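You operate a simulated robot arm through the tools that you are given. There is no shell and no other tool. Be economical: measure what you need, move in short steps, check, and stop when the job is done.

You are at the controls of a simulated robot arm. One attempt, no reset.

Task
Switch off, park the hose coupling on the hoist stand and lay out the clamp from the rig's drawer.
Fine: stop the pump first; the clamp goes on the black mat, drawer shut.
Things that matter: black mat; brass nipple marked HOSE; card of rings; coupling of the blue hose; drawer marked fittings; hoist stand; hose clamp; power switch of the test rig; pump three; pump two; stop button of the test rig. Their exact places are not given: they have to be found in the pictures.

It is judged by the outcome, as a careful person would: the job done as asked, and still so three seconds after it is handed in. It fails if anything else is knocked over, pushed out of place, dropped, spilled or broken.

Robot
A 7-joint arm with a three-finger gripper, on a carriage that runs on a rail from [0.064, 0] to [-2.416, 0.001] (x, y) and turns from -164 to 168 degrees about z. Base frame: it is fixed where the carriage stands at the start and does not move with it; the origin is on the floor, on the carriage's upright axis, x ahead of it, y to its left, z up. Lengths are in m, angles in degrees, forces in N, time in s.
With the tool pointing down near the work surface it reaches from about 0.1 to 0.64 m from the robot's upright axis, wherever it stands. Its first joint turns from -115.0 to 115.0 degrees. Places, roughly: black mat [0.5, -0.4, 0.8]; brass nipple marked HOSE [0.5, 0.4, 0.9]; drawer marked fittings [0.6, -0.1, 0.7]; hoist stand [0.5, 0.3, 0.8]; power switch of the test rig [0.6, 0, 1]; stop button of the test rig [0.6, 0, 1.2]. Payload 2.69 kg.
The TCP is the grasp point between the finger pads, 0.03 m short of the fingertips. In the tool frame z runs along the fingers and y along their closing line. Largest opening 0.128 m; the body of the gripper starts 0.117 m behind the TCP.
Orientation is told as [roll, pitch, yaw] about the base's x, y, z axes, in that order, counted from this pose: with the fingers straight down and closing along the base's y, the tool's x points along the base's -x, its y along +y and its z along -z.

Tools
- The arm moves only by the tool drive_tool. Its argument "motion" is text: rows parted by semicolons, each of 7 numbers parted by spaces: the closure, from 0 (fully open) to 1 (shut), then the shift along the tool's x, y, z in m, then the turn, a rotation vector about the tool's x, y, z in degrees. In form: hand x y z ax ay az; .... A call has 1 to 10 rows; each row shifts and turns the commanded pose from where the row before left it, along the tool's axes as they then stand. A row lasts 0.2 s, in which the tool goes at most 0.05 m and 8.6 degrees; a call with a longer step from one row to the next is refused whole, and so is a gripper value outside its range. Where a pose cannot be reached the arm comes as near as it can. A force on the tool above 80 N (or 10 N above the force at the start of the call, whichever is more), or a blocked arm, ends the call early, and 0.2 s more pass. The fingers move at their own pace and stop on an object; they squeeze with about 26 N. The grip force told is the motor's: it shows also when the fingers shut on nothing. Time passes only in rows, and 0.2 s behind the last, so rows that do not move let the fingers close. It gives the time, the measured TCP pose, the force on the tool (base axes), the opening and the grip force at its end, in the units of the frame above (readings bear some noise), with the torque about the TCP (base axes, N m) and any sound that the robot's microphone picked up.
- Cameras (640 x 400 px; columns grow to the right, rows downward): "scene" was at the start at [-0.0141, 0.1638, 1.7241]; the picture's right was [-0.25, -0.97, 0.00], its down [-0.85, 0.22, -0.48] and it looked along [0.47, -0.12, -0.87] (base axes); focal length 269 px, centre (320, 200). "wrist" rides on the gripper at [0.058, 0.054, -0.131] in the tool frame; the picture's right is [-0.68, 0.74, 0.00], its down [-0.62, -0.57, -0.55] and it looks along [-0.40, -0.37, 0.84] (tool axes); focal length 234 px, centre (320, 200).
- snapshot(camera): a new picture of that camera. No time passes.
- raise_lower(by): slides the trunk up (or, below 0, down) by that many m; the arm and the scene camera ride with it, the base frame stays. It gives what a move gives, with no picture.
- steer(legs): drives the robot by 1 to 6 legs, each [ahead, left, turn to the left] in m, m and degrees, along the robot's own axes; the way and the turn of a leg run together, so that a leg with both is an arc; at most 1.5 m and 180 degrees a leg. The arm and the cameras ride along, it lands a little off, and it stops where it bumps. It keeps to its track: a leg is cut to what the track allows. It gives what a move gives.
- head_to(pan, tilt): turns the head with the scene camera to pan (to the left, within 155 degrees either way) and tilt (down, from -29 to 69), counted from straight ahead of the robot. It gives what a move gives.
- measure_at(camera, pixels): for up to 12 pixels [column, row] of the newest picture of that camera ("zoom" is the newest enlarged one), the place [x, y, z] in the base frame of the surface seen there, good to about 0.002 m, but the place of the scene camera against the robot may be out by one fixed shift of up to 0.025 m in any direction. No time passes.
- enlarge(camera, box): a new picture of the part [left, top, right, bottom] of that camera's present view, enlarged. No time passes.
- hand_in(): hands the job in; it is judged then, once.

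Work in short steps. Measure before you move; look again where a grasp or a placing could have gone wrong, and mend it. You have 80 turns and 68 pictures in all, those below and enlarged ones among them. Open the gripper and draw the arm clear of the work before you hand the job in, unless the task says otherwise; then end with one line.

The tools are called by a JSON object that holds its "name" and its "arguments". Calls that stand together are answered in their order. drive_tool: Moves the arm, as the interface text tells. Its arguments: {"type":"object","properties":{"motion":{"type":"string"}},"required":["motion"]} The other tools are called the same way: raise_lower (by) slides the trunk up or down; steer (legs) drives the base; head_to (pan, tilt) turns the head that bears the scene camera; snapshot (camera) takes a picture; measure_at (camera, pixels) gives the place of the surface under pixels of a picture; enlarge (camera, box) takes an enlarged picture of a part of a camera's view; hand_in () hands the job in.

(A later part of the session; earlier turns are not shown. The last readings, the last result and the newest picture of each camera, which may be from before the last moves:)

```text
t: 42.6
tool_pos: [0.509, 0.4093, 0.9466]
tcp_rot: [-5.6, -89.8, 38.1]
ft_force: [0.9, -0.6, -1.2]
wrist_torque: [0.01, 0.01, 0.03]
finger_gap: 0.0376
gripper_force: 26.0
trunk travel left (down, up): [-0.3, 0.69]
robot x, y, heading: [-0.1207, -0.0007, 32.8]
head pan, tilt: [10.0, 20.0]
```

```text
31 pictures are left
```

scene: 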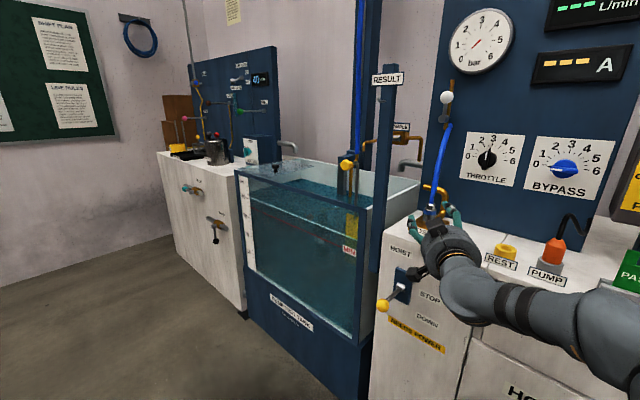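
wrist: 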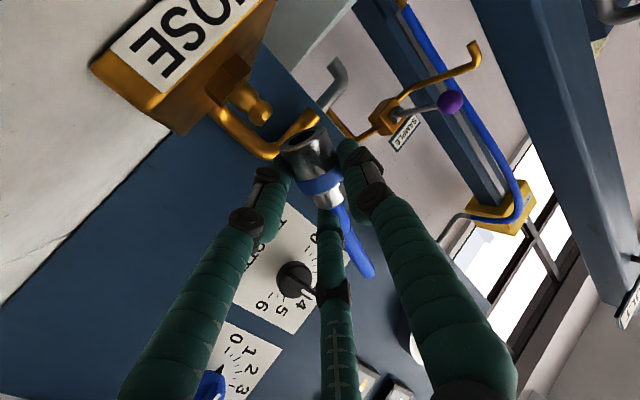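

It came off freely. Raise 2 cm more, then carry right to about [0.50,0.325] over the bare top of the hoist stand.

{"name": "drive_tool", "arguments": {"motion": "1 -0.02 0 0 0 0 0;1 0 -0.019 -0.0145 0 0 0;1 0 -0.019 -0.0145 0 0 0;1 0 -0.019 -0.0145 0 0 0;1 0 -0.018 -0.0145 0 0 0;1 0 0 0 0 0 0"}}

{"name": "snapshot", "arguments": {"camera": "wrist"}}

{"name": "enlarge", "arguments": {"camera": "scene", "box": [370, 100, 550, 300]}}

```text
t: 44.0
tool_pos: [0.4982, 0.3145, 0.9673]
tcp_rot: [-1.0, -89.7, 33.4]
ft_force: [0.5, 0.0, -1.6]
wrist_torque: [-0.03, 0.03, 0.04]
finger_gap: 0.038
gripper_force: 25.7
trunk travel left (down, up): [-0.3, 0.69]
robot x, y, heading: [-0.1163, -0.0006, 33.0]
head pan, tilt: [10.0, 20.0]
```

```text
30 pictures are left
```

wrist: 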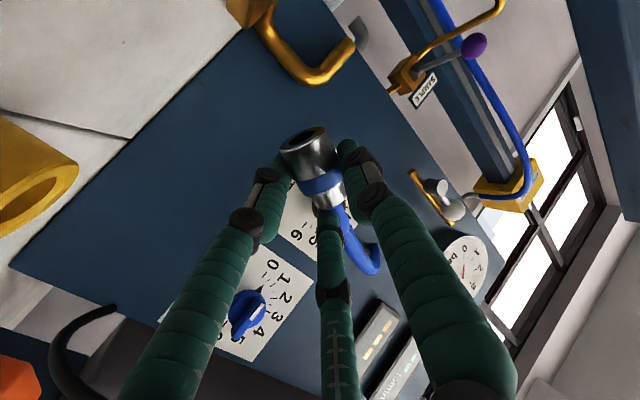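

```text
2.00 times, centred on (460, 200) of scene
```

zoom: 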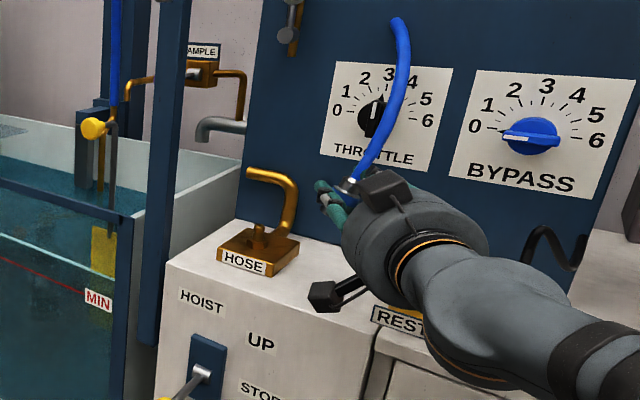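

The hose's upper end now shows at zoom (397,22); I check where it is compared with the original (≈[0.57,0.45,1.16]).

{"name": "measure_at", "arguments": {"camera": "zoom", "pixels": [[397, 24], [404, 60], [390, 130], [355, 180], [293, 45], [350, 262], [300, 300], [430, 285]]}}

{"name": "enlarge", "arguments": {"camera": "scene", "box": [370, 30, 550, 200]}}

```text
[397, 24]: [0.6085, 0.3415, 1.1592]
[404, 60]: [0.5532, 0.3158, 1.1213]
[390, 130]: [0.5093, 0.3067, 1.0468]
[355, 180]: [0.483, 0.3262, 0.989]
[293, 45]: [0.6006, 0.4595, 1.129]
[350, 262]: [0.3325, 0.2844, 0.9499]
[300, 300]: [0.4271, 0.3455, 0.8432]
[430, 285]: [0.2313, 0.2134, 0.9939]
```

```text
2.35 times, centred on (460, 115) of scene
```

zoom: 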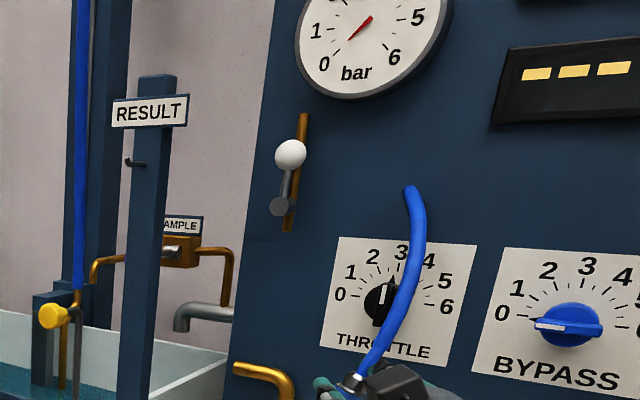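

The hose piece rides with the coupling. I measure the coupling mouth to know how far to lower.

{"name": "measure_at", "arguments": {"camera": "wrist", "pixels": [[292, 141], [300, 148], [322, 133], [312, 160], [320, 185], [275, 175], [100, 80], [118, 130]]}}

```text
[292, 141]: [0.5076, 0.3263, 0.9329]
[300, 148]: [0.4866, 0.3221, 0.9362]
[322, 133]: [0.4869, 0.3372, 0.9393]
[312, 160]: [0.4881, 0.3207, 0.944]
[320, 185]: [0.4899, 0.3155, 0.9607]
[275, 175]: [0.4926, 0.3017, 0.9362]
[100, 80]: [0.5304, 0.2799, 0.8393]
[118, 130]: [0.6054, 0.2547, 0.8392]
```

Mouth bottom is at z≈0.931, stand top 0.839. Lower 8.5 cm, then the last bit slowly.

{"name": "drive_tool", "arguments": {"motion": "1 0.03 0 0 0 0 0;1 0.03 0 0 0 0 0;1 0.015 0 0 0 0 0;1 0.008 0 0 0 0 0;1 0 0 0 0 0 0"}}

{"name": "snapshot", "arguments": {"camera": "wrist"}}

{"name": "enlarge", "arguments": {"camera": "scene", "box": [370, 120, 550, 300]}}

```text
t: 45.2
tool_pos: [0.5006, 0.315, 0.8836]
tcp_rot: [1.2, -89.8, 31.3]
ft_force: [0.1, 0.0, -1.4]
wrist_torque: [-0.01, -0.02, -0.02]
finger_gap: 0.0374
gripper_force: 25.6
trunk travel left (down, up): [-0.3, 0.69]
robot x, y, heading: [-0.1191, -0.0021, 33.0]
head pan, tilt: [10.0, 20.0]
```

```text
27 pictures are left
```

wrist: 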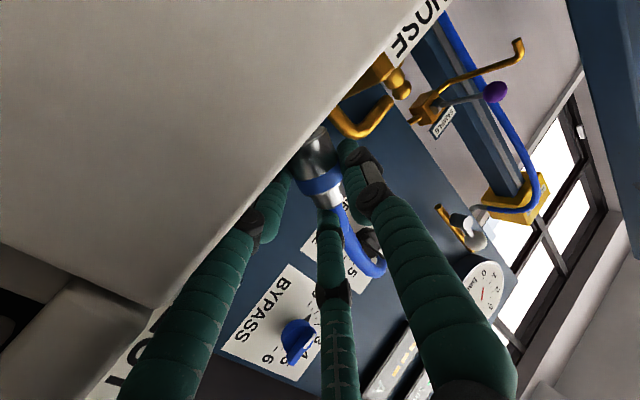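

```text
2.22 times, centred on (460, 210) of scene
```

zoom: 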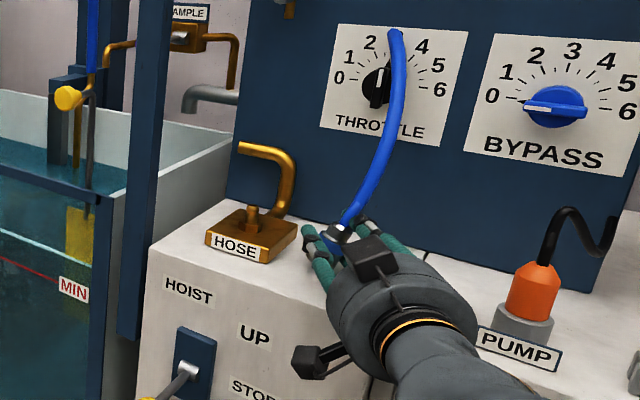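

Still free; lower in 3 mm steps until contact shows.

{"name": "drive_tool", "arguments": {"motion": "1 0.003 0 0 0 0 0;1 0.003 0 0 0 0 0;1 0.002 0 0 0 0 0;1 0 0 0 0 0 0"}}

```text
t: 46.2
tool_pos: [0.4982, 0.314, 0.8824]
tcp_rot: [175.2, -89.6, -143.0]
ft_force: [6.6, 4.6, 30.3]
wrist_torque: [-1.97, 2.01, 0.09]
finger_gap: 0.0376
gripper_force: 26.0
trunk travel left (down, up): [-0.3, 0.69]
robot x, y, heading: [-0.1197, 0.0003, 32.9]
head pan, tilt: [10.0, 20.0]
```

The contact is at about [0.43,0.25], the hand's underside on the bench's front edge, not the coupling. Lift 6 mm, shift 2.5 cm toward −x so the hand clears the edge, then lower again.

{"name": "drive_tool", "arguments": {"motion": "1 -0.008 0 0 0 0 0;1 0 0.0134 -0.021 0 0 0;1 0.006 0 0 0 0 0;1 0.004 0 0 0 0 0;1 0 0 0 0 0 0"}}

```text
t: 47.4
tool_pos: [0.4726, 0.3138, 0.8808]
tcp_rot: [167.8, -89.5, -135.3]
ft_force: [5.7, 6.8, 32.7]
wrist_torque: [-1.57, 1.44, -0.12]
finger_gap: 0.0376
gripper_force: 25.8
trunk travel left (down, up): [-0.3, 0.69]
robot x, y, heading: [-0.1178, -0.001, 32.9]
head pan, tilt: [10.0, 20.0]
```

The finger root meets the edge while the mouth is only ~3 mm above the top. I tilt the tips down 4° (raises the root) and lower the remaining few mm.

{"name": "drive_tool", "arguments": {"motion": "1 -0.003 0 0 0 0 0;1 0 0 0 0 4.5 0;1 0.003 0 0 0 0 0;1 0.002 0 0 0 0 0;1 0 0 0 0 0 0"}}

{"name": "snapshot", "arguments": {"camera": "wrist"}}

```text
t: 48.6
tool_pos: [0.475, 0.3137, 0.8774]
tcp_rot: [3.0, -85.9, 29.4]
ft_force: [6.6, 6.1, 25.1]
wrist_torque: [0.37, -0.55, 0.02]
finger_gap: 0.0375
gripper_force: 26.1
trunk travel left (down, up): [-0.3, 0.69]
robot x, y, heading: [-0.1192, 0.0011, 33.1]
head pan, tilt: [10.0, 20.0]
```

```text
25 pictures are left
```

wrist: 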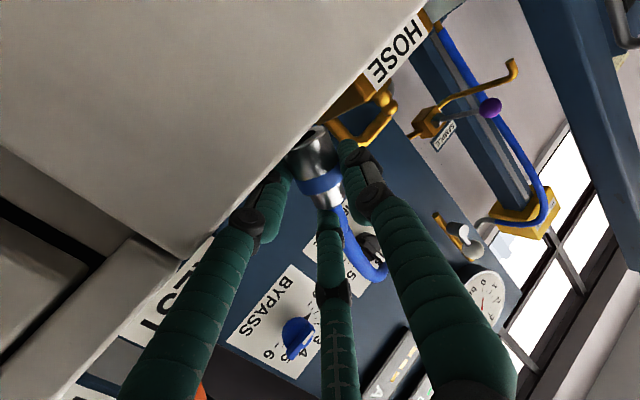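

Now the contact is at the coupling itself (just ahead of TCP). Open slightly while raising a few mm so the low finger doesn't drag, then look.

{"name": "drive_tool", "arguments": {"motion": "0.66 -0.001 0 0 0 0 0;0.6 -0.003 0 0 0 0 0;0.55 -0.004 0 0 0 0 0;0.55 0 0 0 0 0 0"}}

{"name": "snapshot", "arguments": {"camera": "wrist"}}

{"name": "enlarge", "arguments": {"camera": "scene", "box": [370, 120, 550, 300]}}

```text
t: 49.6
tool_pos: [0.4722, 0.3165, 0.8792]
tcp_rot: [-1.1, -85.3, 33.6]
ft_force: [-3.6, 7.2, 10.6]
wrist_torque: [-0.28, 0.55, -0.41]
finger_gap: 0.0503
gripper_force: 0.0
trunk travel left (down, up): [-0.3, 0.69]
robot x, y, heading: [-0.1167, 0.0011, 33.2]
head pan, tilt: [10.0, 20.0]
```

```text
24 pictures are left
```

wrist: 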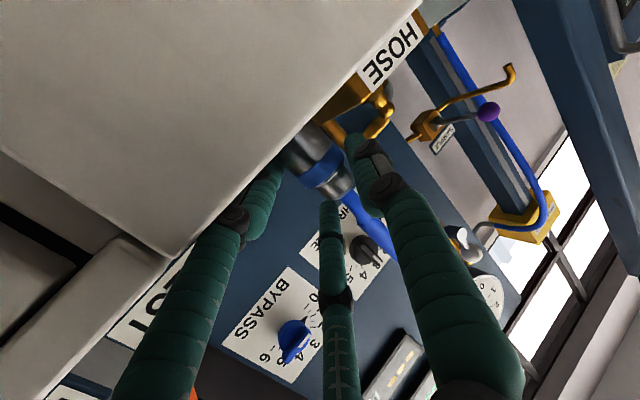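

```text
2.22 times, centred on (460, 210) of scene
```

zoom: 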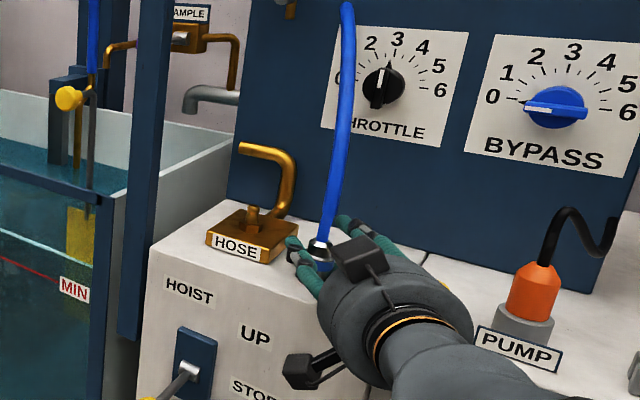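

The coupling has leaned onto the left finger a bit. Open a bit more, with a little lift, and look whether it stands.

{"name": "drive_tool", "arguments": {"motion": "0.5 -0.004 0 0 0 0 0;0.45 -0.004 0 0 0 0 0;0.42 -0.002 0 0 0 0 0;0.42 0 0 0 0 0 0"}}

{"name": "snapshot", "arguments": {"camera": "wrist"}}

```text
t: 50.6
tool_pos: [0.4766, 0.3157, 0.8904]
tcp_rot: [-0.1, -85.2, 32.5]
ft_force: [0.3, 0.6, 0.1]
wrist_torque: [0.0, -0.03, 0.01]
finger_gap: 0.0737
gripper_force: 0.0
trunk travel left (down, up): [-0.3, 0.69]
robot x, y, heading: [-0.1175, -0.0019, 33.1]
head pan, tilt: [10.0, 20.0]
```

```text
22 pictures are left
```

wrist: 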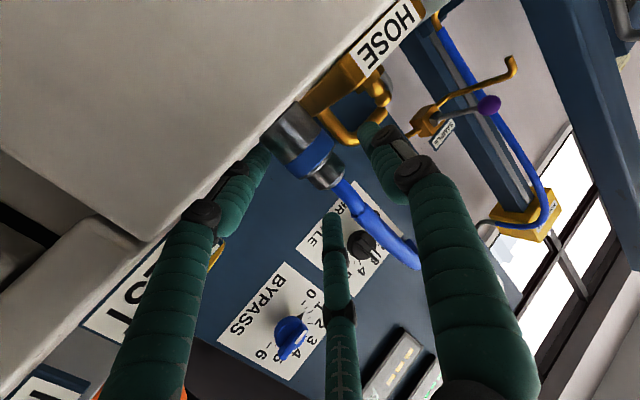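

It now stands upright by itself, with no force on the tool. Withdraw straight back.

{"name": "drive_tool", "arguments": {"motion": "0.42 0 0 -0.02 0 0 0;0.42 0 0 -0.03 0 0 0;0.42 0 0 -0.04 0 0 0;0.42 -0.01 0 -0.04 0 0 0;0.42 -0.03 0 -0.02 0 0 0;0.42 -0.03 0 0 0 0 0"}}

{"name": "enlarge", "arguments": {"camera": "scene", "box": [370, 100, 570, 300]}}

```text
t: 52.0
tool_pos: [0.3532, 0.2381, 0.9725]
tcp_rot: [0.3, -85.3, 32.1]
ft_force: [0.3, -0.1, 0.2]
wrist_torque: [0.03, 0.02, 0.0]
finger_gap: 0.0744
gripper_force: 0.1
trunk travel left (down, up): [-0.3, 0.69]
robot x, y, heading: [-0.1197, 0.0014, 33.3]
head pan, tilt: [10.0, 20.0]
```

```text
2.00 times, centred on (470, 200) of scene
```

zoom: 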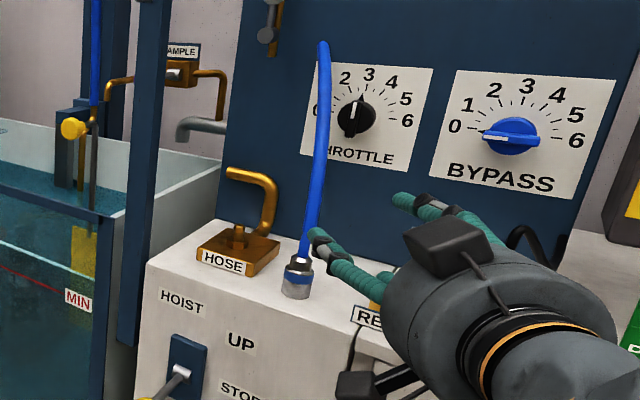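

Coupling stands parked on the hoist stand. Now back the carriage, turn straight, and look at the FITTINGS drawer.

{"name": "steer", "arguments": {"legs": [[-0.1675, 0.109, 0], [0, 0, -33]]}}

{"name": "head_to", "arguments": {"pan": 0, "tilt": 35}}

{"name": "snapshot", "arguments": {"camera": "scene"}}

```text
t: 55.2
tool_pos: [0.2057, -0.0574, 0.9727]
tcp_rot: [-0.2, -85.3, -0.7]
ft_force: [0.2, 0.3, -0.1]
wrist_torque: [0.01, -0.04, 0.0]
finger_gap: 0.0742
gripper_force: 0.0
trunk travel left (down, up): [-0.3, 0.69]
robot x, y, heading: [-0.3214, 0.0011, -0.1]
head pan, tilt: [10.0, 20.0]
```

```text
t: 56.0
tool_pos: [0.2056, -0.0593, 0.9733]
tcp_rot: [-0.1, -85.2, -0.7]
ft_force: [0.4, -0.4, -0.5]
wrist_torque: [-0.03, 0.01, 0.0]
finger_gap: 0.0742
gripper_force: 0.1
trunk travel left (down, up): [-0.3, 0.69]
robot x, y, heading: [-0.3193, 0.0041, -0.2]
head pan, tilt: [0.0, 35.0]
```

```text
20 pictures are left
```

scene: 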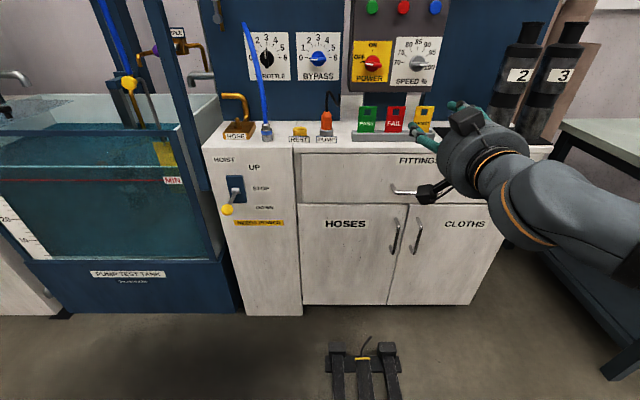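

Handle's left end is at (400,192), the rest hidden. I roll the wrist 90° for a horizontal bar and lower the trunk 0.2 m.

{"name": "drive_tool", "arguments": {"motion": "0.42 0 0 0 0 -4.7 0;0.42 0 0 0 0 0 -8.6;0.42 0 0 0 0 0 -8.6;0.42 0 0 0 0 0 -8.6;0.42 0 0 0 0 0 -8.6;0.42 0 0 0 0 0 -8.6;0.42 0 0 0 0 0 -8.6;0.42 0 0 0 0 0 -8.6;0.42 0 0 0 0 0 -8.6;0.42 0 0 0 0 0 -8.6"}}

{"name": "raise_lower", "arguments": {"by": -0.22}}

{"name": "snapshot", "arguments": {"camera": "wrist"}}

{"name": "measure_at", "arguments": {"camera": "scene", "pixels": [[402, 192], [396, 190], [350, 180], [410, 160]]}}

```text
t: 58.2
tool_pos: [0.2049, -0.0577, 0.9733]
tcp_rot: [-90.1, -12.4, 89.2]
ft_force: [0.6, -0.3, -0.1]
wrist_torque: [0.0, 0.01, -0.01]
finger_gap: 0.0744
gripper_force: 0.0
trunk travel left (down, up): [-0.3, 0.69]
robot x, y, heading: [-0.3196, -0.0031, 0.1]
head pan, tilt: [0.0, 35.0]
```

```text
t: 60.5
tool_pos: [0.2064, -0.0584, 0.7527]
tcp_rot: [-90.0, -12.6, 89.2]
ft_force: [-0.5, -0.1, -0.3]
wrist_torque: [-0.01, 0.03, 0.01]
finger_gap: 0.0741
gripper_force: 0.1
trunk travel left (down, up): [-0.08, 0.91]
robot x, y, heading: [-0.319, -0.0011, 0.0]
head pan, tilt: [0.0, 35.0]
```

```text
19 pictures are left
```

wrist: 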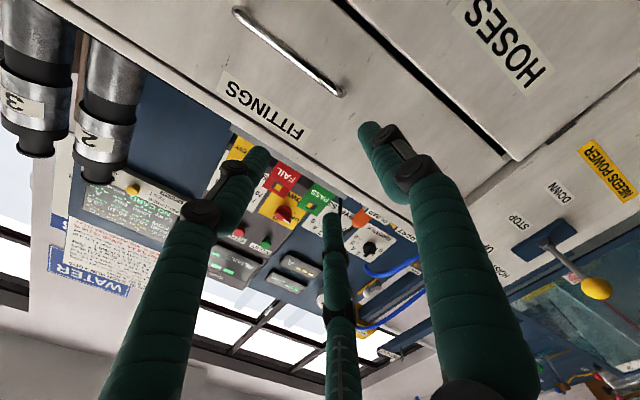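

```text
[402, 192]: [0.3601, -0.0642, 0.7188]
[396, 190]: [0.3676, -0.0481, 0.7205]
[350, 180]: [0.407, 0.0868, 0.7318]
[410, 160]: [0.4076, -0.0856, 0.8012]
```

Measuring the handle with the wrist picture: it runs from (237,12) to (342,93).

{"name": "measure_at", "arguments": {"camera": "wrist", "pixels": [[237, 12], [262, 33], [290, 55], [320, 78], [341, 93], [300, 95], [270, 130], [260, 155], [365, 140]]}}

```text
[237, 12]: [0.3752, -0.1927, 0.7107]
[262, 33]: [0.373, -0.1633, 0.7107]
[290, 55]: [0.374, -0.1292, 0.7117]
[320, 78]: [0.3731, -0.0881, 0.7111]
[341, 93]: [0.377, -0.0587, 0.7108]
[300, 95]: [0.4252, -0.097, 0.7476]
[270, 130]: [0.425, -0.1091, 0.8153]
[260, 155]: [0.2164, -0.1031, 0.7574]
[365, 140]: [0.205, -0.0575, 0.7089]
```

Handle bar: y −0.195…−0.057, z 0.711, front x 0.373, drawer face x 0.425. I finish the roll, centre on y −0.126, and advance around the bar.

{"name": "drive_tool", "arguments": {"motion": "0.42 0 0 0 0 0 -8;0.42 0 0 0 0 0 -4.4;0.42 0.034 0.017 0.02 0 0 0;0.42 0.034 0.017 0.02 0 0 0;0.42 0 0 0.04 0 0 0;0.42 0 0 0.04 0 0 0;0.42 0 0 0.025 0 0 0;0.42 0 0 0.02 0 0 0;0.42 0 0 0 0 0 0"}}

{"name": "snapshot", "arguments": {"camera": "wrist"}}

```text
t: 62.5
tool_pos: [0.3689, -0.128, 0.7189]
tcp_rot: [-90.0, -0.3, 89.1]
ft_force: [0.0, 0.4, -0.1]
wrist_torque: [-0.01, 0.03, -0.03]
finger_gap: 0.0744
gripper_force: 0.2
trunk travel left (down, up): [-0.08, 0.91]
robot x, y, heading: [-0.3227, 0.0, -0.1]
head pan, tilt: [0.0, 35.0]
```

```text
18 pictures are left
```

wrist: 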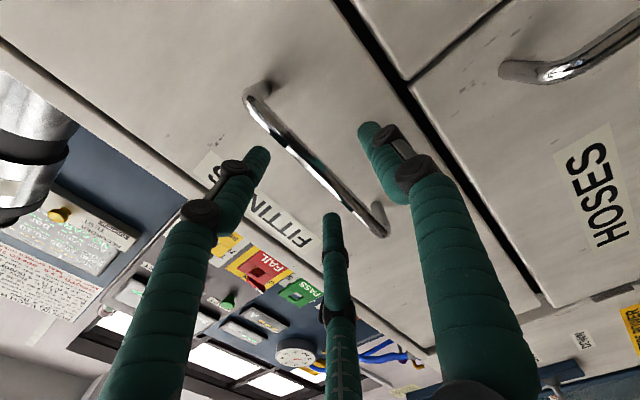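

The bar lies between the fingers. Advance 8 mm more, close, then pull 3 cm and check.

{"name": "drive_tool", "arguments": {"motion": "0.42 0 0 0.008 0 0 0;0.7 0 0 0 0 0 0;1 0 0 0 0 0 0;1 0 0 0 0 0 0;1 0 0 0 0 0 0;1 0 0 -0.015 0 0 0;1 0 0 -0.015 0 0 0;1 0 0 0 0 0 0"}}

```text
t: 64.3
tool_pos: [0.349, -0.1287, 0.7158]
tcp_rot: [-89.8, -0.1, 89.3]
ft_force: [-0.9, -1.8, -7.0]
wrist_torque: [-0.09, 0.06, -0.09]
finger_gap: 0.019
gripper_force: 44.3
trunk travel left (down, up): [-0.08, 0.91]
robot x, y, heading: [-0.3192, -0.0048, 0.0]
head pan, tilt: [0.0, 35.0]
```

Held (gap 0.019) and it pulls easily; pull further out.

{"name": "drive_tool", "arguments": {"motion": "1 0 0 -0.03 0 0 0;1 0 0 -0.03 0 0 0;1 0 0 -0.03 0 0 0;1 0 0 -0.03 0 0 0;1 0 0 -0.03 0 0 0;1 0 0 -0.03 0 0 0;1 0 0 0 0 0 0"}}

{"name": "snapshot", "arguments": {"camera": "scene"}}

```text
t: 65.9
tool_pos: [0.1716, -0.1274, 0.7166]
tcp_rot: [-89.8, -0.6, 89.5]
ft_force: [1.0, -8.7, -2.0]
wrist_torque: [-0.51, -0.01, -1.26]
finger_gap: 0.0192
gripper_force: 44.4
trunk travel left (down, up): [-0.08, 0.91]
robot x, y, heading: [-0.3216, 0.0033, -0.1]
head pan, tilt: [0.0, 35.0]
```

```text
17 pictures are left
```

scene: 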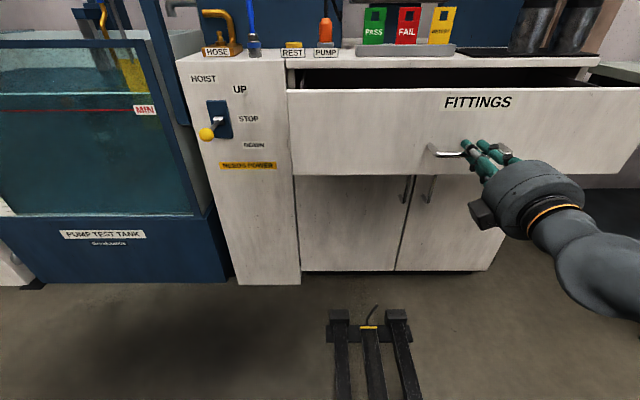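

Drawer is about 0.2 m open. Release, back away, raise the trunk 0.6 m, and look into the drawer.

{"name": "drive_tool", "arguments": {"motion": "0.42 0 0 0 0 0 0;0.42 0 0 0 0 0 0;0.42 0 0 0 0 0 0;0.42 0 0 -0.03 0 0 0;0.42 0 0 -0.03 0 0 0;0.42 0 -0.04 0 0 0 0;0.42 0 -0.04 0 0 0 0;0.42 0 -0.04 0 0 0 0"}}

{"name": "raise_lower", "arguments": {"by": 0.72}}

{"name": "drive_tool", "arguments": {"motion": "0.42 0 0 0 0 0 8.6;0.42 0 0 0 0 0 8.6;0.42 0 0 0 0 0 8.6;0.42 0 0 0 0 0 8.6;0.42 0 0 0 0 0 8.6;0.42 0 0 0 0 0 8.6;0.42 0 0 0 0 0 8.6;0.42 0 0 0 0 0 8.6;0.42 0 0 0 0 0 8.6;0.42 0 0 0 0 0 8.6"}}

{"name": "head_to", "arguments": {"pan": -15, "tilt": 50}}

{"name": "snapshot", "arguments": {"camera": "scene"}}

```text
t: 67.9
tool_pos: [0.1466, -0.1359, 0.7587]
tcp_rot: [-80.6, -0.6, 88.3]
ft_force: [0.4, -2.0, -46.0]
wrist_torque: [-0.19, 0.14, -0.59]
finger_gap: 0.1007
gripper_force: 20.2
out of reach, approached as far as the arm can: row 5
trunk travel left (down, up): [-0.08, 0.91]
robot x, y, heading: [-0.3199, 0.0018, -0.1]
head pan, tilt: [0.0, 35.0]
stopped in row 8: the arm was blocked; the commanded pose is now the measured one
```

```text
refused: 0.72 is not a number from -0.4 to 0.4
```

```text
t: 70.1
tool_pos: [0.1485, -0.1342, 0.7739]
tcp_rot: [-25.6, -81.5, 24.5]
ft_force: [0.0, 1.1, -1.1]
wrist_torque: [0.03, 0.02, -0.01]
finger_gap: 0.0741
gripper_force: 0.0
trunk travel left (down, up): [-0.08, 0.91]
robot x, y, heading: [-0.3234, 0.0009, -0.1]
head pan, tilt: [0.0, 35.0]
```

```text
t: 70.9
tool_pos: [0.1471, -0.1351, 0.7721]
tcp_rot: [-26.9, -81.4, 25.6]
ft_force: [-0.5, -0.3, 0.2]
wrist_torque: [0.0, 0.0, 0.0]
finger_gap: 0.0744
gripper_force: 0.0
trunk travel left (down, up): [-0.08, 0.91]
robot x, y, heading: [-0.3212, 0.0046, 0.1]
head pan, tilt: [-15.0, 50.0]
```

```text
16 pictures are left
```

scene: 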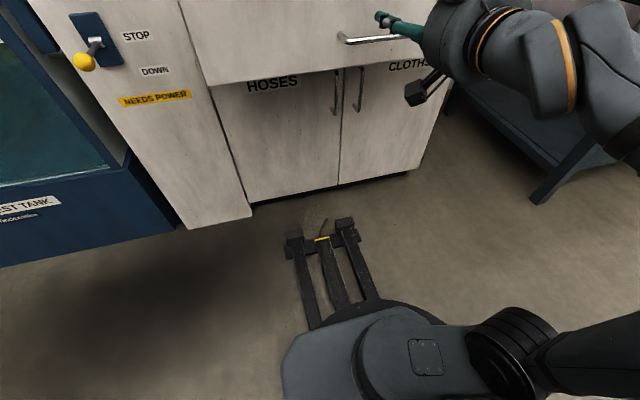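

A finger had caught beneath the handle because retraction was short; it is free now. I back the carriage 0.1 m, raise the trunk, and then look.

{"name": "steer", "arguments": {"legs": [[-0.12, 0, 0]]}}

{"name": "raise_lower", "arguments": {"by": 0.4}}

{"name": "raise_lower", "arguments": {"by": 0.35}}

{"name": "head_to", "arguments": {"pan": -8, "tilt": 50}}

{"name": "snapshot", "arguments": {"camera": "scene"}}

```text
t: 72.1
tool_pos: [0.0278, -0.1349, 0.772]
tcp_rot: [-26.7, -81.4, 25.5]
ft_force: [0.4, 0.2, 0.4]
wrist_torque: [0.02, -0.02, -0.05]
finger_gap: 0.0743
gripper_force: 0.0
trunk travel left (down, up): [-0.08, 0.91]
robot x, y, heading: [-0.4404, 0.0015, -0.2]
head pan, tilt: [-15.0, 50.0]
```

```text
t: 76.0
tool_pos: [0.0246, -0.1251, 1.1761]
tcp_rot: [-32.0, -81.2, 30.8]
ft_force: [-0.5, 0.3, 0.1]
wrist_torque: [0.02, -0.02, 0.01]
finger_gap: 0.0742
gripper_force: 0.0
trunk travel left (down, up): [-0.48, 0.51]
robot x, y, heading: [-0.4368, -0.0038, -0.3]
head pan, tilt: [-15.0, 50.0]
```

```text
t: 79.4
tool_pos: [0.0252, -0.1243, 1.5271]
tcp_rot: [-32.0, -81.3, 30.8]
ft_force: [0.1, -0.4, -1.0]
wrist_torque: [0.0, -0.03, -0.01]
finger_gap: 0.0743
gripper_force: 0.1
trunk travel left (down, up): [-0.83, 0.16]
robot x, y, heading: [-0.4405, 0.0017, -0.3]
head pan, tilt: [-15.0, 50.0]
```

```text
t: 80.0
tool_pos: [0.0248, -0.1245, 1.5254]
tcp_rot: [-32.1, -81.2, 30.8]
ft_force: [-0.2, -0.9, 0.2]
wrist_torque: [-0.01, 0.02, 0.0]
finger_gap: 0.0742
gripper_force: 0.1
trunk travel left (down, up): [-0.83, 0.16]
robot x, y, heading: [-0.4411, 0.0044, 0.0]
head pan, tilt: [-8.0, 50.0]
```

```text
15 pictures are left
```

scene: 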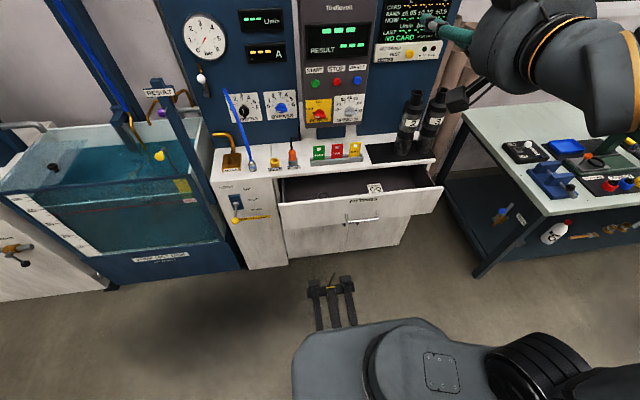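

{"name": "enlarge", "arguments": {"camera": "scene", "box": [270, 130, 450, 240]}}

{"name": "drive_tool", "arguments": {"motion": "0 0 0 0 0 8.5 0;0 0 0 0 0 8.5 0;0 0 0 0 0 8.5 0;0 0 0 0 0 8.5 0;0 0 0 0 0 8.5 0;0 0 0 0 0 8.5 0;0 0 0 0 0 8.5 0;0 0 0 0 0 8.5 0;0 0 0 0 0 8.5 0;0 0 0 0 0 4.7 0"}}

```text
3.56 times, centred on (360, 185) of scene
```

zoom: 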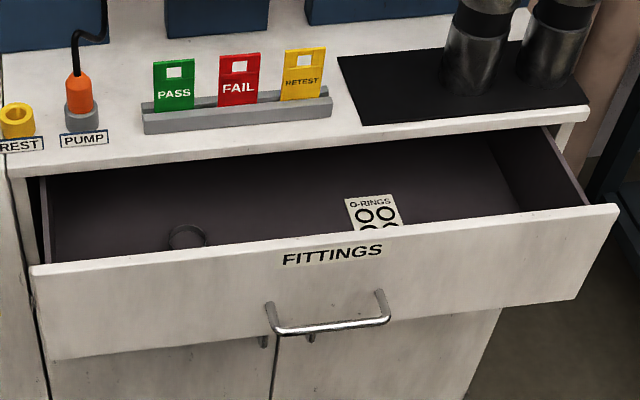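

```text
t: 82.2
tool_pos: [-0.0401, -0.1598, 1.3721]
tcp_rot: [-4.5, -1.2, -0.8]
ft_force: [-1.3, -0.1, 0.6]
wrist_torque: [0.15, 0.05, 0.0]
finger_gap: 0.1279
gripper_force: 0.1
out of reach, approached as far as the arm can: row 5, 6, 7, 8, 9, 10
trunk travel left (down, up): [-0.83, 0.16]
robot x, y, heading: [-0.4397, -0.0011, -0.1]
head pan, tilt: [-8.0, 50.0]
```

The clamp is the dark ring at zoom (187,237); the black mat is in front of the pumps at zoom (400,95). Measuring those.

{"name": "measure_at", "arguments": {"camera": "zoom", "pixels": [[187, 228], [187, 238], [170, 235], [204, 235], [187, 246], [340, 58], [360, 120], [585, 98], [420, 90], [260, 200], [187, 255], [430, 270]]}}

```text
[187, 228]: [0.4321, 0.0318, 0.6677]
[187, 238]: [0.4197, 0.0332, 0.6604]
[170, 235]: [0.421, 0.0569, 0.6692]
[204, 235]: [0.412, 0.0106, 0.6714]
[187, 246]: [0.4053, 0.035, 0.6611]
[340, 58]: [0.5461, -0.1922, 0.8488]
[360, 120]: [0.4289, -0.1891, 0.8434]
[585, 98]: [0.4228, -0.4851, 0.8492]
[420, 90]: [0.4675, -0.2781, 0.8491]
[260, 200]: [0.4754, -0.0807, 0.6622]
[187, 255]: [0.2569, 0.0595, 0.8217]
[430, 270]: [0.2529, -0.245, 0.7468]
```

The clamp (≈[0.435,0.024,0.665], ring ~4.7 cm) is still under the bench edge, so the drawer must open further. I'll hook the drawer front from inside with closed fingers pointing down: approach first.

{"name": "steer", "arguments": {"legs": [[0.19, 0, 0]]}}

{"name": "drive_tool", "arguments": {"motion": "1 0 0 0 -4.5 0 0;1 -0.035 0.025 0 0 0 0;1 -0.035 0.025 0 0 0 0;1 -0.035 0.025 0 0 0 0;1 -0.03 0.025 0 0 0 0;1 0 0 0 0 0 0"}}

{"name": "raise_lower", "arguments": {"by": -0.3}}

```text
t: 83.8
tool_pos: [0.1495, -0.1557, 1.3729]
tcp_rot: [-4.8, -1.2, -0.7]
ft_force: [0.0, 0.4, -0.2]
wrist_torque: [-0.05, 0.05, 0.01]
finger_gap: 0.1282
gripper_force: 0.1
trunk travel left (down, up): [-0.83, 0.16]
robot x, y, heading: [-0.2542, -0.0033, 0.1]
head pan, tilt: [-8.0, 50.0]
```

```text
t: 85.2
tool_pos: [0.2258, -0.0446, 1.3597]
tcp_rot: [-0.2, -1.4, -0.9]
ft_force: [-0.3, -0.2, 0.7]
wrist_torque: [0.06, -0.02, -0.02]
finger_gap: 0.0258
gripper_force: 1.3
out of reach, approached as far as the arm can: row 1, 2, 3, 4, 5
trunk travel left (down, up): [-0.83, 0.16]
robot x, y, heading: [-0.2534, -0.0009, 0.1]
head pan, tilt: [-8.0, 50.0]
```

```text
t: 88.2
tool_pos: [0.2264, -0.0433, 1.0594]
tcp_rot: [-0.2, -1.3, -0.9]
ft_force: [-0.4, 0.0, -1.4]
wrist_torque: [0.01, 0.01, 0.03]
finger_gap: 0.0024
gripper_force: 25.5
trunk travel left (down, up): [-0.53, 0.46]
robot x, y, heading: [-0.2454, 0.0002, -0.2]
head pan, tilt: [-8.0, 50.0]
```

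Now over the drawer area; move to x≈0.29, y≈−0.06 and descend to z 0.76 inside the drawer front.

{"name": "drive_tool", "arguments": {"motion": "1 -0.032 -0.008 0.03 0 0 0;1 -0.032 -0.008 0.03 0 0 0;1 0 0 0.04 0 0 0;1 0 0 0.04 0 0 0;1 0 0 0.02 0 0 0;1 0 0 0 0 0 0"}}

{"name": "snapshot", "arguments": {"camera": "scene"}}

```text
t: 89.6
tool_pos: [0.2947, -0.0615, 0.9002]
tcp_rot: [-0.1, -1.3, -0.8]
ft_force: [0.6, 1.0, 0.1]
wrist_torque: [-0.01, 0.02, 0.01]
finger_gap: 0.0019
gripper_force: 25.7
trunk travel left (down, up): [-0.53, 0.46]
robot x, y, heading: [-0.2499, -0.0013, 0.0]
head pan, tilt: [-8.0, 50.0]
```

```text
13 pictures are left
```

scene: 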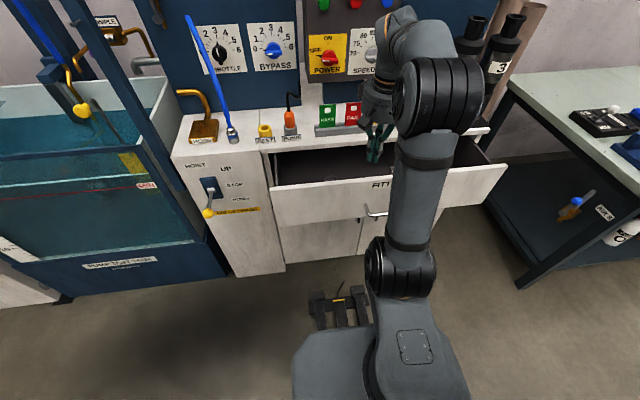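

Fingers are over the drawer interior, behind the front. Descend 0.14 m and pull toward the robot.

{"name": "drive_tool", "arguments": {"motion": "1 0 0 0.04 0 0 0;1 0 0 0.04 0 0 0;1 0 0 0.04 0 0 0;1 0 0 0.018 0 0 0;1 0.02 0 0 0 0 0;1 0.02 0 0 0 0 0;1 0.02 0 0 0 0 0;1 0.02 0 0 0 0 0"}}

```text
t: 90.2
tool_pos: [0.3107, -0.0602, 0.8464]
tcp_rot: [-0.6, -5.0, -0.6]
ft_force: [4.8, 4.4, 49.0]
wrist_torque: [-0.12, 0.71, -0.61]
finger_gap: 0.0019
gripper_force: 26.0
trunk travel left (down, up): [-0.53, 0.46]
robot x, y, heading: [-0.2515, -0.0022, 0.2]
head pan, tilt: [-8.0, 50.0]
stopped in row 3: the force on the tool passed its limit at 120 N (the readings are from after the stop); the commanded pose is now the measured one
```

The tip landed on the drawer front's top edge (x≈0.29). Lift, move 3.5 cm farther in, then descend again.

{"name": "drive_tool", "arguments": {"motion": "1 0 0 -0.03 0 5 0;1 -0.02 0 0 0 0 0;1 -0.01 0 0 0 0 0;1 0 0 0.03 0 0 0;1 0 0 0.03 0 0 0;1 0 0 0.03 0 0 0;1 0 0 0 0 0 0"}}

{"name": "snapshot", "arguments": {"camera": "scene"}}

```text
t: 91.8
tool_pos: [0.3336, -0.0616, 0.7784]
tcp_rot: [-0.5, 1.1, -0.8]
ft_force: [-1.0, 0.6, -0.9]
wrist_torque: [0.02, 0.04, -0.04]
finger_gap: 0.0022
gripper_force: 25.4
trunk travel left (down, up): [-0.53, 0.46]
robot x, y, heading: [-0.2537, 0.0034, 0.2]
head pan, tilt: [-8.0, 50.0]
```

```text
12 pictures are left
```

scene: 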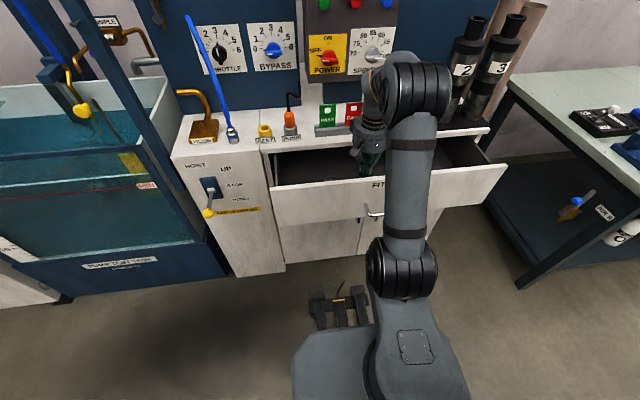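

Fingers are inside behind the front. Pull toward −x in small steps.

{"name": "drive_tool", "arguments": {"motion": "1 0.02 0 0.01 0 0 0;1 0.02 0 0 0 0 0;1 0.02 0 0 0 0 0;1 0.02 0 0 0 0 0;1 0.02 0 0 0 0 0;1 0.02 0 0 0 0 0;1 0.02 0 0 0 0 0;1 0.02 0 0 0 0 0;1 0 0 0 0 0 0"}}

{"name": "snapshot", "arguments": {"camera": "wrist"}}

```text
t: 93.8
tool_pos: [0.1724, -0.0607, 0.7724]
tcp_rot: [-0.4, 1.2, -0.8]
ft_force: [-0.4, 0.3, -1.0]
wrist_torque: [-0.01, 0.01, 0.03]
finger_gap: 0.0023
gripper_force: 25.9
trunk travel left (down, up): [-0.53, 0.46]
robot x, y, heading: [-0.2493, -0.0055, 0.1]
head pan, tilt: [-8.0, 50.0]
```

```text
11 pictures are left
```

wrist: 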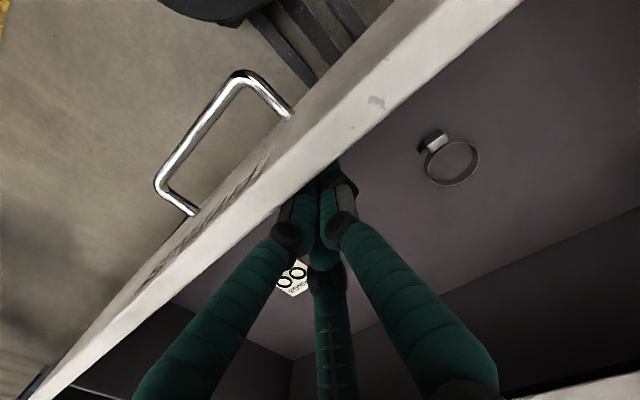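

The drawer came out; the clamp is in clear view at (450,160), its screw block at (433,142). Measure it.

{"name": "measure_at", "arguments": {"camera": "wrist", "pixels": [[433, 140], [436, 149], [478, 150], [455, 185], [428, 172], [460, 141], [452, 165], [500, 120], [295, 275], [390, 60], [430, 300]]}}

{"name": "enlarge", "arguments": {"camera": "wrist", "box": [400, 110, 500, 200]}}

```text
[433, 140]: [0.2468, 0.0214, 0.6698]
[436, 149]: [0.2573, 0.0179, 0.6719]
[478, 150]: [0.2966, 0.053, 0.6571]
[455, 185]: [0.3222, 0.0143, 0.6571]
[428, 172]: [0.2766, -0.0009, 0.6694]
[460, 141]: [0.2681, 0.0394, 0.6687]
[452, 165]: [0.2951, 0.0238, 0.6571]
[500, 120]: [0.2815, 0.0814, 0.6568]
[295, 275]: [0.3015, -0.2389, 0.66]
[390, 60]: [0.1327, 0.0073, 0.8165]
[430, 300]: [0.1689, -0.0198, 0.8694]
```

```text
4.44 times, centred on (450, 155) of wrist
```

zoom: 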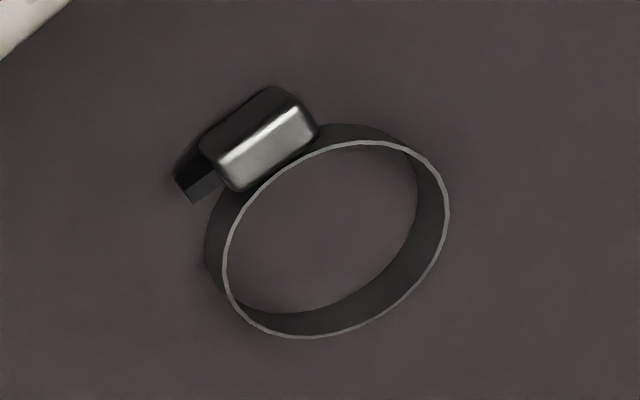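

Ring centre ≈[0.286,0.022], rim z 0.669, floor 0.657, screw block on the −x side. Lift out, move above, turn 30° so the block sits between fingers, and open.

{"name": "drive_tool", "arguments": {"motion": "1 0 0 -0.045 0 0 0;1 0 0 -0.045 0 0 0;1 -0.0285 0.0207 -0.01 0 0 0;1 -0.0285 0.0207 -0.01 0 0 0;1 -0.0285 0.0207 -0.01 0 0 0;1 -0.0285 0.0207 0 0 0 0;0.2 0 0 0 0 0 -7.7;0.2 0 0 0 0 0 -7.7;0.2 0 0 0 0 0 -7.7;0.2 0 0 0 0 0 -7.7"}}

{"name": "snapshot", "arguments": {"camera": "wrist"}}

```text
t: 96.0
tool_pos: [0.2907, 0.0218, 0.8877]
tcp_rot: [0.2, 1.1, 30.2]
ft_force: [0.1, 0.2, 0.0]
wrist_torque: [0.0, 0.0, 0.0]
finger_gap: 0.0744
gripper_force: 0.0
trunk travel left (down, up): [-0.53, 0.46]
robot x, y, heading: [-0.2499, 0.0011, -0.1]
head pan, tilt: [-8.0, 50.0]
```

```text
9 pictures are left
```

wrist: 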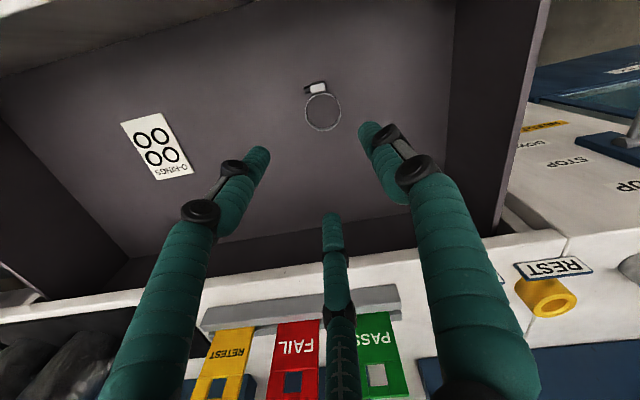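

Ring at (322,112) now. Measuring rim points to refine the centre.

{"name": "measure_at", "arguments": {"camera": "wrist", "pixels": [[322, 112], [305, 112], [340, 112], [323, 130], [315, 89], [325, 87]]}}

{"name": "enlarge", "arguments": {"camera": "wrist", "box": [290, 75, 360, 140]}}

```text
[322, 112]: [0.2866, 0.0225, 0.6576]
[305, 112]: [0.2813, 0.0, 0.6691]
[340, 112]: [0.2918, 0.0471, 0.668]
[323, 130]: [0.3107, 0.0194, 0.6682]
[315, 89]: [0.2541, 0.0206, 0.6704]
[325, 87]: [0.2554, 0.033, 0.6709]
```

```text
6.15 times, centred on (325, 108) of wrist
```

zoom: 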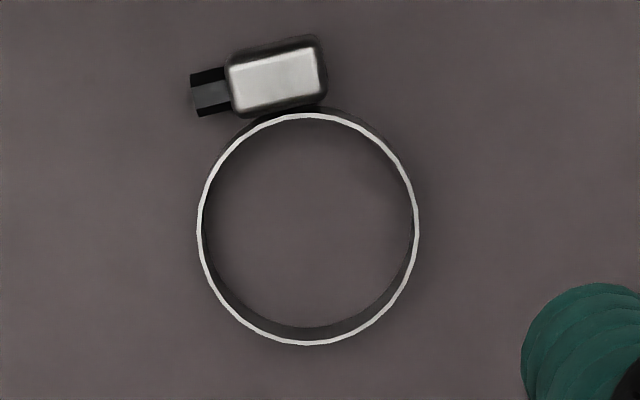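

Centre refined to [0.2866,0.0235]; fingers will land at 0°, 120°, 240°, away from the block at 180°. Descend with gap 0.1, last part slowly.

{"name": "drive_tool", "arguments": {"motion": "0.2 0.0025 0.0037 0.03 0 0 0;0.2 0 0 0.045 0 0 0;0.2 0 0 0.045 0 0 0;0.2 0 0 0.04 0 0 0;0.2 0 0 0.02 0 0 0;0.2 0 0 0.01 0 0 0;0.2 0 0 0.005 0 0 0;0.2 0 0 0 0 0 0"}}

```text
t: 97.8
tool_pos: [0.282, 0.0222, 0.6923]
tcp_rot: [0.2, 1.2, 29.9]
ft_force: [-0.4, -0.7, 0.2]
wrist_torque: [0.0, 0.02, 0.02]
finger_gap: 0.1023
gripper_force: 0.0
trunk travel left (down, up): [-0.53, 0.46]
robot x, y, heading: [-0.2519, 0.0008, 0.1]
head pan, tilt: [-8.0, 50.0]
```

No contact; tips ~0.66. Nudge to centre, 3 mm lower, and close.

{"name": "drive_tool", "arguments": {"motion": "0.2 -0.0044 -0.0014 0.003 0 0 0;0.5 0 0 0 0 0 0;0.7 0 0 0 0 0 0;1 0 0 0 0 0 0;1 0 0 0 0 0 0;1 0 0 0 0 0 0;1 0 0 0 0 0 0"}}

{"name": "snapshot", "arguments": {"camera": "wrist"}}

```text
t: 99.4
tool_pos: [0.2852, 0.0219, 0.6908]
tcp_rot: [0.2, 1.2, 30.0]
ft_force: [0.3, 0.0, -0.3]
wrist_torque: [-0.01, -0.05, 0.02]
finger_gap: 0.0515
gripper_force: 25.9
trunk travel left (down, up): [-0.53, 0.46]
robot x, y, heading: [-0.2517, 0.0014, 0.1]
head pan, tilt: [-8.0, 50.0]
```

```text
7 pictures are left
```

wrist: 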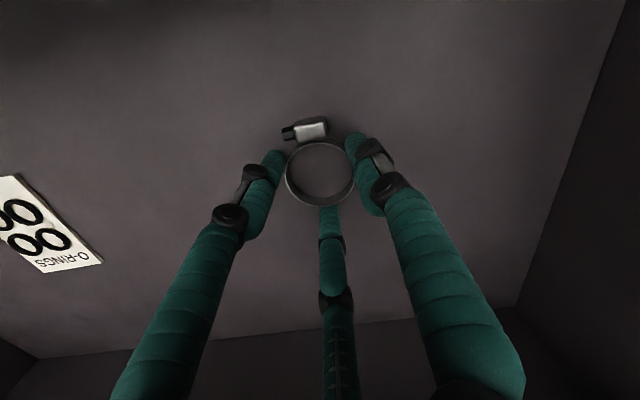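

Clamp gripped (gap 0.0515). Lift it straight out, raise the trunk, and look from the scene camera at the mat.

{"name": "drive_tool", "arguments": {"motion": "1 0 0 -0.02 0 0 0;1 0 0 -0.04 0 0 0;1 0 0 -0.04 0 0 0;1 0 0 -0.04 0 0 0;1 0 0 -0.04 0 0 0;1 0 0 0 0 0 0"}}

{"name": "raise_lower", "arguments": {"by": 0.22}}

{"name": "head_to", "arguments": {"pan": -22, "tilt": 45}}

{"name": "snapshot", "arguments": {"camera": "scene"}}

```text
t: 100.8
tool_pos: [0.2894, 0.0243, 0.8702]
tcp_rot: [0.2, 1.3, 30.0]
ft_force: [0.0, -0.6, -0.5]
wrist_torque: [0.01, 0.0, 0.03]
finger_gap: 0.0514
gripper_force: 25.8
trunk travel left (down, up): [-0.53, 0.46]
robot x, y, heading: [-0.2535, -0.0048, -0.0]
head pan, tilt: [-8.0, 50.0]
```

```text
t: 103.2
tool_pos: [0.2912, 0.0241, 1.0906]
tcp_rot: [0.2, 1.1, 30.0]
ft_force: [-0.1, 0.0, 0.1]
wrist_torque: [0.02, 0.0, -0.01]
finger_gap: 0.0517
gripper_force: 26.0
trunk travel left (down, up): [-0.75, 0.24]
robot x, y, heading: [-0.2561, 0.0037, -0.1]
head pan, tilt: [-8.0, 50.0]
```

```text
t: 103.9
tool_pos: [0.2907, 0.0252, 1.0913]
tcp_rot: [0.2, 1.2, 30.0]
ft_force: [0.0, 0.2, -0.6]
wrist_torque: [-0.01, 0.02, -0.01]
finger_gap: 0.0516
gripper_force: 26.4
trunk travel left (down, up): [-0.75, 0.24]
robot x, y, heading: [-0.2479, -0.002, 0.4]
head pan, tilt: [-22.0, 45.0]
```

```text
6 pictures are left
```

scene: 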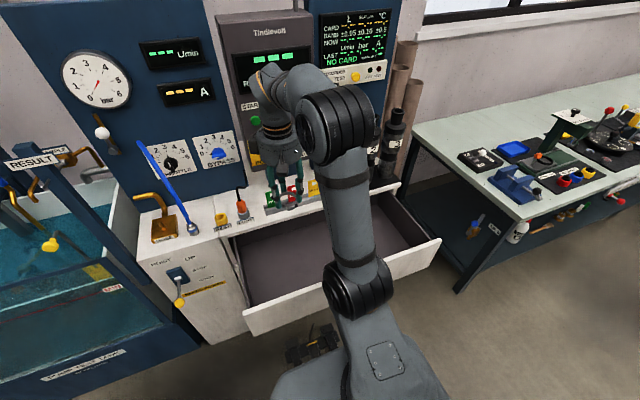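

The clamp is in hand and the arm hides the mat. Turn the carriage 20° right, then drive 0.14 m along +x, and view the mat from the wrist.

{"name": "steer", "arguments": {"legs": [[0, 0, -20], [0.1316, 0.048, 0]]}}

{"name": "snapshot", "arguments": {"camera": "wrist"}}

```text
t: 106.3
tool_pos: [0.4055, -0.1606, 1.0887]
tcp_rot: [0.3, 1.2, 10.0]
ft_force: [0.7, 0.1, -0.4]
wrist_torque: [-0.04, 0.03, 0.01]
finger_gap: 0.0515
gripper_force: 25.9
trunk travel left (down, up): [-0.75, 0.24]
robot x, y, heading: [-0.1104, -0.0017, -19.9]
head pan, tilt: [-22.0, 45.0]
```

```text
5 pictures are left
```

wrist: 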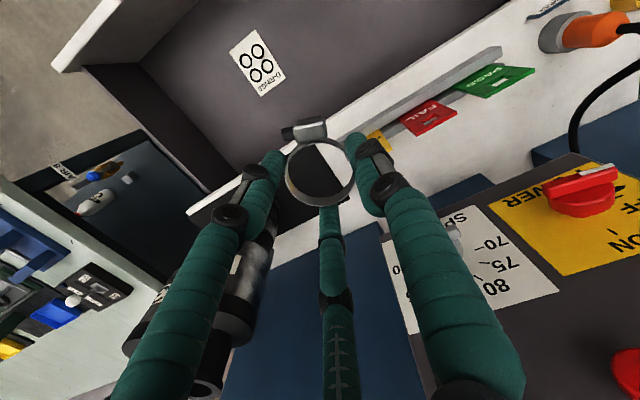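

Through the ring I see the mat's black corner at (315,175); pump 2 is at (250,290), the card holder's end near (375,140). Measuring.

{"name": "measure_at", "arguments": {"camera": "wrist", "pixels": [[312, 175], [325, 182], [335, 165], [285, 205], [278, 225], [262, 260], [250, 290], [372, 143], [385, 142], [230, 330], [282, 150], [320, 205]]}}

```text
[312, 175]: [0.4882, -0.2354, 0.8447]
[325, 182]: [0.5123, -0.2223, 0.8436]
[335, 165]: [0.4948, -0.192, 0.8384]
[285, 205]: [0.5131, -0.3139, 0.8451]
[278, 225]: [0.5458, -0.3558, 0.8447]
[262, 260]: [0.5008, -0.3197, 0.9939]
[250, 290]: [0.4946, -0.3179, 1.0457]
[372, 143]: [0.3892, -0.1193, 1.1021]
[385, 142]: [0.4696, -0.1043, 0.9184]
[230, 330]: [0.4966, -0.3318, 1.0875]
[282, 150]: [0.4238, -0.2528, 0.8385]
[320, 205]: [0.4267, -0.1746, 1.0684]
```

Mat z 0.845; free part y −0.20…−0.315 left of pump 2. Target ring centre [0.495,−0.238]. Drive 3 cm more and move over it, then check.

{"name": "steer", "arguments": {"legs": [[0.0282, 0.0103, 0]]}}

{"name": "drive_tool", "arguments": {"motion": "1 -0.011 -0.0215 0 0 0 0;1 -0.011 -0.0215 0 0 0 0;1 -0.011 -0.0215 0 0 0 0;1 -0.0115 -0.0215 0 0 0 0;1 0 0 0.03 0 0 0;1 0 0 0 0 0 0"}}

```text
t: 107.2
tool_pos: [0.4347, -0.1614, 1.0902]
tcp_rot: [0.2, 1.4, 10.1]
ft_force: [-0.5, 0.4, -0.6]
wrist_torque: [-0.01, 0.05, 0.0]
finger_gap: 0.0515
gripper_force: 25.9
trunk travel left (down, up): [-0.75, 0.24]
robot x, y, heading: [-0.0861, 0.001, -19.9]
head pan, tilt: [-22.0, 45.0]
```

```text
t: 108.5
tool_pos: [0.4935, -0.2395, 1.0596]
tcp_rot: [0.3, 1.3, 10.1]
ft_force: [0.2, -0.1, -0.6]
wrist_torque: [0.03, -0.03, -0.02]
finger_gap: 0.0519
gripper_force: 25.9
trunk travel left (down, up): [-0.75, 0.24]
robot x, y, heading: [-0.0807, -0.0007, -19.9]
head pan, tilt: [-22.0, 45.0]
```

On target with no contact. Descend to about 4 mm above the mat, guarded, then the last bit slowly.

{"name": "drive_tool", "arguments": {"motion": "1 0 0 0.035 0 0 0;1 0 0 0.035 0 0 0;1 0 0 0.035 0 0 0;1 0 0 0.035 0 0 0;1 0 0 0.025 0 0 0;1 0 0 0.012 0 0 0;1 0 0 0.003 0 0 0;1 0 0 0 0 0 0"}}

{"name": "snapshot", "arguments": {"camera": "wrist"}}

```text
t: 110.3
tool_pos: [0.4892, -0.2391, 0.8796]
tcp_rot: [0.2, 1.3, 10.1]
ft_force: [0.3, -0.4, -0.1]
wrist_torque: [-0.04, -0.01, -0.02]
finger_gap: 0.0516
gripper_force: 25.9
trunk travel left (down, up): [-0.75, 0.24]
robot x, y, heading: [-0.0806, 0.0031, -20.2]
head pan, tilt: [-22.0, 45.0]
```

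```text
4 pictures are left
```

wrist: 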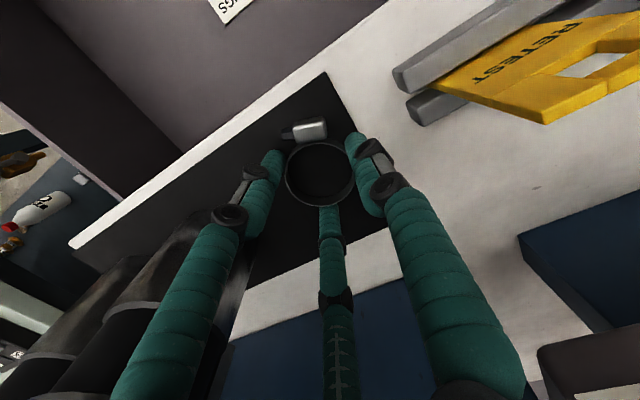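

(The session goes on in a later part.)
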